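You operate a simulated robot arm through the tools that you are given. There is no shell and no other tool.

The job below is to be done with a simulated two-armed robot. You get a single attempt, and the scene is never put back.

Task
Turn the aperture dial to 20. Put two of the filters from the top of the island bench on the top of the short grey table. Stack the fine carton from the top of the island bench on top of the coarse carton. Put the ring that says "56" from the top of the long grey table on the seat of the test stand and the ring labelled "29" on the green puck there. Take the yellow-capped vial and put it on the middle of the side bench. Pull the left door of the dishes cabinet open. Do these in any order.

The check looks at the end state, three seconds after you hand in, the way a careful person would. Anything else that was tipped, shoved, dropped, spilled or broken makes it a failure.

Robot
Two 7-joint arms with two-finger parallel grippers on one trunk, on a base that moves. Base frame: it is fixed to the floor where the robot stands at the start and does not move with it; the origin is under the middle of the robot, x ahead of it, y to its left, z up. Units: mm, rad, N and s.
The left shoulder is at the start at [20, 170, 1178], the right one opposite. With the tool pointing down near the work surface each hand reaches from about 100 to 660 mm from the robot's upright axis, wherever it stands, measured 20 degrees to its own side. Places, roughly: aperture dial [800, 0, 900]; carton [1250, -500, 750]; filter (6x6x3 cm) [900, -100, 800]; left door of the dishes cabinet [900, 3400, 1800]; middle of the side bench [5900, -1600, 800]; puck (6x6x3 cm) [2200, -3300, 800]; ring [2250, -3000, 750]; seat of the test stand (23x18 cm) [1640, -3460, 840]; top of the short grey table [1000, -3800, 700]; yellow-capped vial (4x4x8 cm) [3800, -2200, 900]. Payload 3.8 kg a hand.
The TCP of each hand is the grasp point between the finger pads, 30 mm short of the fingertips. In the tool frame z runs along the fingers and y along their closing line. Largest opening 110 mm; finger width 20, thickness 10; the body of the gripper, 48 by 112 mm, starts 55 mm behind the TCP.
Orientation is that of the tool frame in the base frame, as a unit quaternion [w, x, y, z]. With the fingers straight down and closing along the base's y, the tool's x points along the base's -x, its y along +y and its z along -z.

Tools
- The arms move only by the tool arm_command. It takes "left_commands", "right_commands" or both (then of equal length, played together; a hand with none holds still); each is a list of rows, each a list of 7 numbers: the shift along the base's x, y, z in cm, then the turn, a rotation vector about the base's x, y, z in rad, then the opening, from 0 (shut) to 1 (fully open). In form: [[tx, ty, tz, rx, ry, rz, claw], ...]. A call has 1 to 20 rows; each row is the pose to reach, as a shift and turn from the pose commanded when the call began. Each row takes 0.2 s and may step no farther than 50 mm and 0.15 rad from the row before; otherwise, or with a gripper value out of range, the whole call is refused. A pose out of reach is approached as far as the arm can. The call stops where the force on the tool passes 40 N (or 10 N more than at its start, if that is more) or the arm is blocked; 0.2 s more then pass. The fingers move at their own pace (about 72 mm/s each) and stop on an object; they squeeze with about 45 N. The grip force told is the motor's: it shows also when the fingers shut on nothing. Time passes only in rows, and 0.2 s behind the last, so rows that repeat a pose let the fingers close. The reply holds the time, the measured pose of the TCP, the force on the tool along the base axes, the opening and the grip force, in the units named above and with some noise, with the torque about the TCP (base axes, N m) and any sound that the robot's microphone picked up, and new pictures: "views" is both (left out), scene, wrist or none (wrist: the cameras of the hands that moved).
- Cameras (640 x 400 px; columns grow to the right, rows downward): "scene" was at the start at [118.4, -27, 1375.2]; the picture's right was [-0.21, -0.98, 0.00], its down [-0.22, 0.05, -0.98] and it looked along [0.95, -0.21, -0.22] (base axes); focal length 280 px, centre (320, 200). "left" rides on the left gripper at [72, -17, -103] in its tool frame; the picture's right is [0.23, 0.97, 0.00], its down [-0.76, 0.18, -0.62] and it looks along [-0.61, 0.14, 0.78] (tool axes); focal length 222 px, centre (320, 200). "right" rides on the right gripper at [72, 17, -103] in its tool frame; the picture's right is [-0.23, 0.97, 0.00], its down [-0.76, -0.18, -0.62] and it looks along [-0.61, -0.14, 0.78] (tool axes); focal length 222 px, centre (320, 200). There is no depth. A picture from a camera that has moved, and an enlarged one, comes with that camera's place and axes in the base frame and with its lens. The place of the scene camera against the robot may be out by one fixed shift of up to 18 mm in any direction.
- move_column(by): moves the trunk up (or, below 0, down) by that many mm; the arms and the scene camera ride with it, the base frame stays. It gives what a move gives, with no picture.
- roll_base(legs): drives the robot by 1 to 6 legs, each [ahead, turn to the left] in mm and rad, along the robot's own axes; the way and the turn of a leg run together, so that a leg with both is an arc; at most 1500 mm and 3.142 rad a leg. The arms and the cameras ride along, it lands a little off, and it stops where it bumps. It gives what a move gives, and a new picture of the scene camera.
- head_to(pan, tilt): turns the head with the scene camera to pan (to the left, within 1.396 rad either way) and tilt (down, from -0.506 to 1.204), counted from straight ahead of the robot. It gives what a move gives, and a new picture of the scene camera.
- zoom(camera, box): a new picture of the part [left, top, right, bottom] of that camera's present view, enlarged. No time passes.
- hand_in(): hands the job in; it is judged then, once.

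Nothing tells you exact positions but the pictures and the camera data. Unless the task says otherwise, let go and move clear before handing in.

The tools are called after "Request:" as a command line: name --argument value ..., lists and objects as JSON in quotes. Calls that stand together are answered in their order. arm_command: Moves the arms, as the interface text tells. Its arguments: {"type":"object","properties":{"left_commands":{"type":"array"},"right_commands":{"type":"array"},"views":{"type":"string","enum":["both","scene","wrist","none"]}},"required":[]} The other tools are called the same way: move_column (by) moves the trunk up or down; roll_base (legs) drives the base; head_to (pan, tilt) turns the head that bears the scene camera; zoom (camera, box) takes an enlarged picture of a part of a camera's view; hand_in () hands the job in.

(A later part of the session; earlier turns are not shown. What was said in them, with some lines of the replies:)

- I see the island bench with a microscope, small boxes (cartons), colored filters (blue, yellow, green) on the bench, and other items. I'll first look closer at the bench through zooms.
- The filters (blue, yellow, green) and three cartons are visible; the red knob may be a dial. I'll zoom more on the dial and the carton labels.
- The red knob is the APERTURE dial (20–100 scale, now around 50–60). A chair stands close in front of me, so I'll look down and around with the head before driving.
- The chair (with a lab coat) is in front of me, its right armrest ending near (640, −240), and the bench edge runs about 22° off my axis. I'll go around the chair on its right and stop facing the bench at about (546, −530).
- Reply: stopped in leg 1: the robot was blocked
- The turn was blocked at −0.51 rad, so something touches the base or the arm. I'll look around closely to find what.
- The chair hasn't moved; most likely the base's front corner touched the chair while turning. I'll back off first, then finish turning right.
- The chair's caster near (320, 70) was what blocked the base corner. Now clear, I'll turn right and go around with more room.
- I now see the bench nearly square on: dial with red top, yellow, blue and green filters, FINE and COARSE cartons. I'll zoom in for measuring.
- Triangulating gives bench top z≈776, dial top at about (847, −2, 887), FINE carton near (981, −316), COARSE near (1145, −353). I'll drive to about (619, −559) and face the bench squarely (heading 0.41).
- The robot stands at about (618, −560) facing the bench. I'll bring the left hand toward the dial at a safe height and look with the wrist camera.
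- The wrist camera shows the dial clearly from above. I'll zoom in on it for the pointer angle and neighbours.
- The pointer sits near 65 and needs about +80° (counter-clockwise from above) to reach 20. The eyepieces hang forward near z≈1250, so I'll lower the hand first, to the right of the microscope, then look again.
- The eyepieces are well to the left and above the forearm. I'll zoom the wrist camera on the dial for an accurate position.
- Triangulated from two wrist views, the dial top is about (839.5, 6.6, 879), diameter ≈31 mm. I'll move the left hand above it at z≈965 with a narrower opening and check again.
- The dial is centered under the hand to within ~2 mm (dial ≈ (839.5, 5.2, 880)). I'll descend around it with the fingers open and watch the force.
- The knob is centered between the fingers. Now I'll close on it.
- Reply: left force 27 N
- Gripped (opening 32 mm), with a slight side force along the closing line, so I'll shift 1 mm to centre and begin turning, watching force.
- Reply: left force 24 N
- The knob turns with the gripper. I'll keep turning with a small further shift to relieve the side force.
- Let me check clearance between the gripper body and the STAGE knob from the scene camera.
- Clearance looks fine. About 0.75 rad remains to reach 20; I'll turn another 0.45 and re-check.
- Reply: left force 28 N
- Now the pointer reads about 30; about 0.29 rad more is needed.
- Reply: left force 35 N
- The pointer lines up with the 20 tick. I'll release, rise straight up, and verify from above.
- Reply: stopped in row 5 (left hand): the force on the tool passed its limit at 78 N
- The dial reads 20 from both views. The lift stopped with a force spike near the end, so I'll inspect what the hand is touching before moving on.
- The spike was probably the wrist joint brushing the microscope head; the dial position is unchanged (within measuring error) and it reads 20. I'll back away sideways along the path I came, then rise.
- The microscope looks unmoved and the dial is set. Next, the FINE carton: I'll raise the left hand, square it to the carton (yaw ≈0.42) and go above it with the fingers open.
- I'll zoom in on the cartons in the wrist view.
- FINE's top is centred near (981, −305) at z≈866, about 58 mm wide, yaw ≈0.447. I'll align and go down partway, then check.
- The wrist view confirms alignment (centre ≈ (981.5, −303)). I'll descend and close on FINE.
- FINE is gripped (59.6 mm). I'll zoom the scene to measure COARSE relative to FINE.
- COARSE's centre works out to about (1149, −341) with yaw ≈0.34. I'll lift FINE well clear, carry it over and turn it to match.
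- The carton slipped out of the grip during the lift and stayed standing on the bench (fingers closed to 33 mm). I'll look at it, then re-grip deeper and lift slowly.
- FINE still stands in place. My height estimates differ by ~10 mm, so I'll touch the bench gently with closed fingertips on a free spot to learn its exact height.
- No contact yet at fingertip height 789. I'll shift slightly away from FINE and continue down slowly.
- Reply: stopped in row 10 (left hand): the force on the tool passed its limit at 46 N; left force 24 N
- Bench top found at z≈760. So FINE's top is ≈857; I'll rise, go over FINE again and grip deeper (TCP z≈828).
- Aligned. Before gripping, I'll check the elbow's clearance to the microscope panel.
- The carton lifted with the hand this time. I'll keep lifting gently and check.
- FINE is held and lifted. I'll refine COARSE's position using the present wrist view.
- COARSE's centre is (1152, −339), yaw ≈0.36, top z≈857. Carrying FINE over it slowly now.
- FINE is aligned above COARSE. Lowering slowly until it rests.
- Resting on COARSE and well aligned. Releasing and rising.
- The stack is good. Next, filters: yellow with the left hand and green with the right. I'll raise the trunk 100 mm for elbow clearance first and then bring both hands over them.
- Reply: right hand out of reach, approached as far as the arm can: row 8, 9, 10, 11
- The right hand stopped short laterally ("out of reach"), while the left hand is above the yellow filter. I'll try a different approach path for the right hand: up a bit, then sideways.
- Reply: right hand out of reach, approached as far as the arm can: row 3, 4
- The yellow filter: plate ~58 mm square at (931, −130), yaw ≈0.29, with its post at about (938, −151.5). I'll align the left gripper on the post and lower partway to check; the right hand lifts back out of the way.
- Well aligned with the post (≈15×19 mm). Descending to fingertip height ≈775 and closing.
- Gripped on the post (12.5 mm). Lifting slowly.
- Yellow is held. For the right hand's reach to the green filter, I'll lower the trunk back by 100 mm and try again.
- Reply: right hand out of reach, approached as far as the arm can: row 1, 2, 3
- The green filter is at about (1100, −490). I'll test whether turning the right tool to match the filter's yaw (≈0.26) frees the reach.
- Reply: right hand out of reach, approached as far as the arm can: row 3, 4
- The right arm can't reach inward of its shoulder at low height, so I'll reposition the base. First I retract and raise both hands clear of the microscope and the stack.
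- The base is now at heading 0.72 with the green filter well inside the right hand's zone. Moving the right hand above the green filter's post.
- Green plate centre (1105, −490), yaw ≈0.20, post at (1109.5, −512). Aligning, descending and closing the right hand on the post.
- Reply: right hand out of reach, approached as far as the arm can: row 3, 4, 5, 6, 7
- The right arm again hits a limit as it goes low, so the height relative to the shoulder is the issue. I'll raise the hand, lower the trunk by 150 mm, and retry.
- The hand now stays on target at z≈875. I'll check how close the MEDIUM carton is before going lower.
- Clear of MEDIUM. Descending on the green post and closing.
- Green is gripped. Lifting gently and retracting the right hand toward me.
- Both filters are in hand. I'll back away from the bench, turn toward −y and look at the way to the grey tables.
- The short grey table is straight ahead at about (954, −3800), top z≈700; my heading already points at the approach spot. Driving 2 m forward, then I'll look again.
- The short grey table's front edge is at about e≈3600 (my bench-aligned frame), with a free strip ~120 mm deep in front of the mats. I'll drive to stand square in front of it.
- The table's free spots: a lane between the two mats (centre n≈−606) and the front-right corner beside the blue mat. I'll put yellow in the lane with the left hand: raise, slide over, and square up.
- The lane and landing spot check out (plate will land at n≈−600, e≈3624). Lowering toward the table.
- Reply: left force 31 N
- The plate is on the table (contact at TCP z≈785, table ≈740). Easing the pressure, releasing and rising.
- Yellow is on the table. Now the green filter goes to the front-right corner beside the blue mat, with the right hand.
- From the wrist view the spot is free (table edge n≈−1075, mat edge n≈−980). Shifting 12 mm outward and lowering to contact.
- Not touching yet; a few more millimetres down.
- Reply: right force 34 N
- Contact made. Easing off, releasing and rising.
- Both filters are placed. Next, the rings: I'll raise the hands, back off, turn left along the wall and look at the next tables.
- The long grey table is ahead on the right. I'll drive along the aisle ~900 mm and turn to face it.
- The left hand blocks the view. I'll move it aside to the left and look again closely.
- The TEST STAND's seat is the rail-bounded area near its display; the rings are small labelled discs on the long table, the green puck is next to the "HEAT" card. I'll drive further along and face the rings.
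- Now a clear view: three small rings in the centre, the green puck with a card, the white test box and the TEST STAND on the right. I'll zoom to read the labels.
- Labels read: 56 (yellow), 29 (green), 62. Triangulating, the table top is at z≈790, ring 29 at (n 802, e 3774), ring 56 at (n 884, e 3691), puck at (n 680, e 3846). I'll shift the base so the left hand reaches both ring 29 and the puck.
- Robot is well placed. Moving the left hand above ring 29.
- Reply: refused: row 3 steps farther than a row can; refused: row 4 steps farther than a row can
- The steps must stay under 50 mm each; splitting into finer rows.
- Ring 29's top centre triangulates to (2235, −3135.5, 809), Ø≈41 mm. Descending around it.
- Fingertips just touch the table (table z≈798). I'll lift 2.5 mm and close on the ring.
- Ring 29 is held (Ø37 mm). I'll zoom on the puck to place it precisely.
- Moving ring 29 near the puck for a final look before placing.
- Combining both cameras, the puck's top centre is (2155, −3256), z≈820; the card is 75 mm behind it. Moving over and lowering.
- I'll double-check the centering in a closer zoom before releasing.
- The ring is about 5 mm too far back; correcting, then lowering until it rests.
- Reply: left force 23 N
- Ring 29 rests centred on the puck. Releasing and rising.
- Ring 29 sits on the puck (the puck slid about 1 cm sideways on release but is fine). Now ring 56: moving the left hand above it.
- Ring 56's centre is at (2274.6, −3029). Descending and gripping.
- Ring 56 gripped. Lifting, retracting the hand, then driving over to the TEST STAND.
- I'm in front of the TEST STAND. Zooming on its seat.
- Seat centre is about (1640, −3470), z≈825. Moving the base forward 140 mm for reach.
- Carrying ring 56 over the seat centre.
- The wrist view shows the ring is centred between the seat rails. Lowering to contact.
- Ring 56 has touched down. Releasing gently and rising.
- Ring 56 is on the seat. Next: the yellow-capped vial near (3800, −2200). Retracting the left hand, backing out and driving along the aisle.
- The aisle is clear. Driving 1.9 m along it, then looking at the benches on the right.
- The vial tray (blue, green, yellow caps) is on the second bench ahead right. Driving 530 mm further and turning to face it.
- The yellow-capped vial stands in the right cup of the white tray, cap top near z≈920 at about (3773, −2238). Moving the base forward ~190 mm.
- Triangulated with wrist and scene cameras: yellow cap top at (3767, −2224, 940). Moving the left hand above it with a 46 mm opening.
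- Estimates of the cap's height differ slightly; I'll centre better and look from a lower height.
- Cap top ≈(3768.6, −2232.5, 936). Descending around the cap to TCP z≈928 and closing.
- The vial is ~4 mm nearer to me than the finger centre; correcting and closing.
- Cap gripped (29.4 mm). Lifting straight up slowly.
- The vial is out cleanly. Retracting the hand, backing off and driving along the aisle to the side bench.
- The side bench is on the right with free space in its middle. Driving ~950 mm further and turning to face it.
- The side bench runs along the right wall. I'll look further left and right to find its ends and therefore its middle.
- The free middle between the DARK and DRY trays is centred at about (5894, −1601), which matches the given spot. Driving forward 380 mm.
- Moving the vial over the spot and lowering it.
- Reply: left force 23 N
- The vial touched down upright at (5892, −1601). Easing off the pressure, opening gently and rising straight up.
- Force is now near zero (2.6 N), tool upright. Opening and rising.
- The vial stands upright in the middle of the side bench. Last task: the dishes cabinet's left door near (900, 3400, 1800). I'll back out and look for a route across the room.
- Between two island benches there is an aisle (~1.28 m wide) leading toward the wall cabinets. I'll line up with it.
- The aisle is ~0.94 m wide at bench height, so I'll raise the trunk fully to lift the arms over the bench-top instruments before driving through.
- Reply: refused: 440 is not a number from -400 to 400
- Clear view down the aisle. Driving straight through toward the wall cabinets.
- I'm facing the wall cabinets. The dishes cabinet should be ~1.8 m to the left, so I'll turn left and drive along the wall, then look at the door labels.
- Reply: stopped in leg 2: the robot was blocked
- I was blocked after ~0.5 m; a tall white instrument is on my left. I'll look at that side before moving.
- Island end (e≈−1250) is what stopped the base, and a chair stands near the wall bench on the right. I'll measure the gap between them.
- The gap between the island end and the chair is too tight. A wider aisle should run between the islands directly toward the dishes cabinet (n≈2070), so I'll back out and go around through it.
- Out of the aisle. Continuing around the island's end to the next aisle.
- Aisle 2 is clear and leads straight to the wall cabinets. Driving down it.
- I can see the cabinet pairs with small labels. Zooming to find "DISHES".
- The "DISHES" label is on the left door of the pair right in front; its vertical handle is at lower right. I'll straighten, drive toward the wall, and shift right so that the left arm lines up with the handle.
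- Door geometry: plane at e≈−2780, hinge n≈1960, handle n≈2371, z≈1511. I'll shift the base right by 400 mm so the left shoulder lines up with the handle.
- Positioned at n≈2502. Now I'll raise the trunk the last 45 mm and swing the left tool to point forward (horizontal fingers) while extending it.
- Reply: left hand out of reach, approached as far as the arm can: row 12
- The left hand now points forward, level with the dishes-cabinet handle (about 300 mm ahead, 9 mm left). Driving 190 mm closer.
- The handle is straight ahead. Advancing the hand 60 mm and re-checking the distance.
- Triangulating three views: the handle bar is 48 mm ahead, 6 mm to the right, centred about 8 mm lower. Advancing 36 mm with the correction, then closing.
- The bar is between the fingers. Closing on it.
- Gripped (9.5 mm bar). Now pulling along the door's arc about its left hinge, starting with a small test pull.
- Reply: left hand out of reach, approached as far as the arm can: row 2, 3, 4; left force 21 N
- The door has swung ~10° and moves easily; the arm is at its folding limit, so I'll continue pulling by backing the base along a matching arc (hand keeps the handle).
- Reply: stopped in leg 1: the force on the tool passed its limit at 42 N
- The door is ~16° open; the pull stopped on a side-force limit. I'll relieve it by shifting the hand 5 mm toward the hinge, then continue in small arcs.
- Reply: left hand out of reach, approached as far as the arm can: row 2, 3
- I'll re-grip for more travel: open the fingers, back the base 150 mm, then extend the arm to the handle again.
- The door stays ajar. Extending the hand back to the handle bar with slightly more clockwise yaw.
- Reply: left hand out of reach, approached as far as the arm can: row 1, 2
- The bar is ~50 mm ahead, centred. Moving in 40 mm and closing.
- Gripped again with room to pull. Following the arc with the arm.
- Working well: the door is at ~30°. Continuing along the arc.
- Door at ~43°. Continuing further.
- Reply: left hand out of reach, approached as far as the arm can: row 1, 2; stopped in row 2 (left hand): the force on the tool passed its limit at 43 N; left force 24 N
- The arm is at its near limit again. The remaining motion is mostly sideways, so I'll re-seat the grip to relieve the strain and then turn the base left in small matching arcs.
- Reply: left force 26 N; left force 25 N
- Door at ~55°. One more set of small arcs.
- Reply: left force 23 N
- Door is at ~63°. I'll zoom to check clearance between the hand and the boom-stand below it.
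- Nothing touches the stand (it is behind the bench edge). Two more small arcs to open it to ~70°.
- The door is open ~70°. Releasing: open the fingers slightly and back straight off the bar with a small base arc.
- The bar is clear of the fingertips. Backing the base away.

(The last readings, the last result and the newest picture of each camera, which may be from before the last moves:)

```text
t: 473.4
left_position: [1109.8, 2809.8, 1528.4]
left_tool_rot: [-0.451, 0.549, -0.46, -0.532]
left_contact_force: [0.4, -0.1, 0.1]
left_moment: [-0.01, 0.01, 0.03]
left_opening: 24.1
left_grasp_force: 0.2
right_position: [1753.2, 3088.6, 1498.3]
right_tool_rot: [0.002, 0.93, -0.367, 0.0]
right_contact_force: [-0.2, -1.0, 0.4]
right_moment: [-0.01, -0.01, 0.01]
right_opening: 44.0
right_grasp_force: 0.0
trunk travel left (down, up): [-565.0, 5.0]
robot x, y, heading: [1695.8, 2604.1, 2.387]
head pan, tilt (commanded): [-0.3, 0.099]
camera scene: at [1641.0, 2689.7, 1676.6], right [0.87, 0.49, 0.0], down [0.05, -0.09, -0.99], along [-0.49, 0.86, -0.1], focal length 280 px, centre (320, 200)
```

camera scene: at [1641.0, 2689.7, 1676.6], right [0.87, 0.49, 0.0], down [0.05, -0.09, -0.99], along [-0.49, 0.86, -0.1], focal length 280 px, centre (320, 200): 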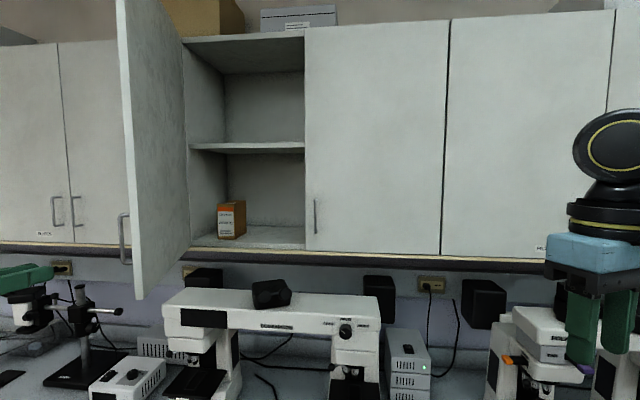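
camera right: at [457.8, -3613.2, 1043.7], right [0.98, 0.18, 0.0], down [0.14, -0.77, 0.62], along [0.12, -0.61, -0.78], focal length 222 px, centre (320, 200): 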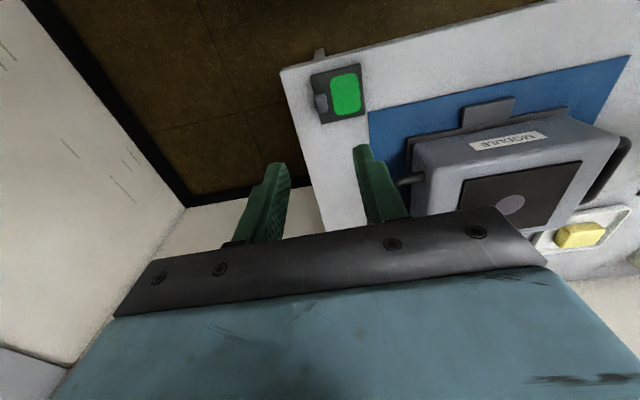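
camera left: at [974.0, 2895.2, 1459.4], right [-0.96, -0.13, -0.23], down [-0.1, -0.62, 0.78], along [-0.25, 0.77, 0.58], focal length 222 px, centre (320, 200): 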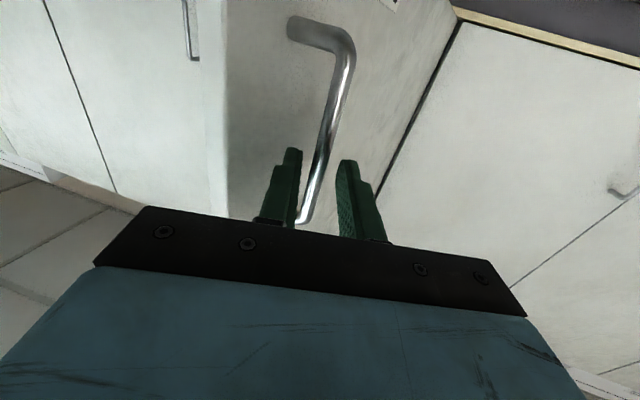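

The dishes cabinet's left door stands open at about 70° and both hands are clear of everything. I judged each of the other jobs when I did it:

- **Dial:** reads 20.
- **Cartons:** FINE is stacked on COARSE.
- **Filters:** yellow and green are on the short grey table.
- **Rings:** ring 56 is on the test stand's seat. Ring 29 is on the green puck, which slid about 1 cm when I let go.
- **Vial:** the yellow-capped vial stands on the middle of the side bench.

There were some bumps on the way: the microscope was brushed once while setting the dial, and the base touched the coat chair and an island end. None of them looked moved. Handing in now.

Request:
hand_in

```text
The job is handed in.
```

I handed the job in with all six tasks done. I have not seen the result of the check, and I judged each task from the pictures when I did it rather than going back at the end.

- **Aperture dial:** it reads 20, to within about 2 units by my measurements.
- **Filters:** the yellow and green filters are on the top of the short grey table.
- **Cartons:** FINE is stacked on COARSE and well aligned. My first lift slipped, but the carton stayed standing where it was.
- **Rings:** ring 56 is on the test stand's seat. Ring 29 is on the green puck.
- **Vial:** the yellow-capped vial stands upright on the middle of the side bench.
- **Dishes cabinet:** the left door is open about 70°.

Four contacts or shifts could count against the job:

- **Puck:** it slid about 1 cm sideways when I released ring 29.
- **Microscope:** the left arm touched it once, with a brief 78 N reading, while lifting off the dial. It looked unmoved afterwards.
- **Coat chair:** the base was stopped, most likely by one of its casters. The chair measured in the same place, to within about a centimetre.
- **Island bench:** the base also ran into the end of one island. I saw nothing moved there.
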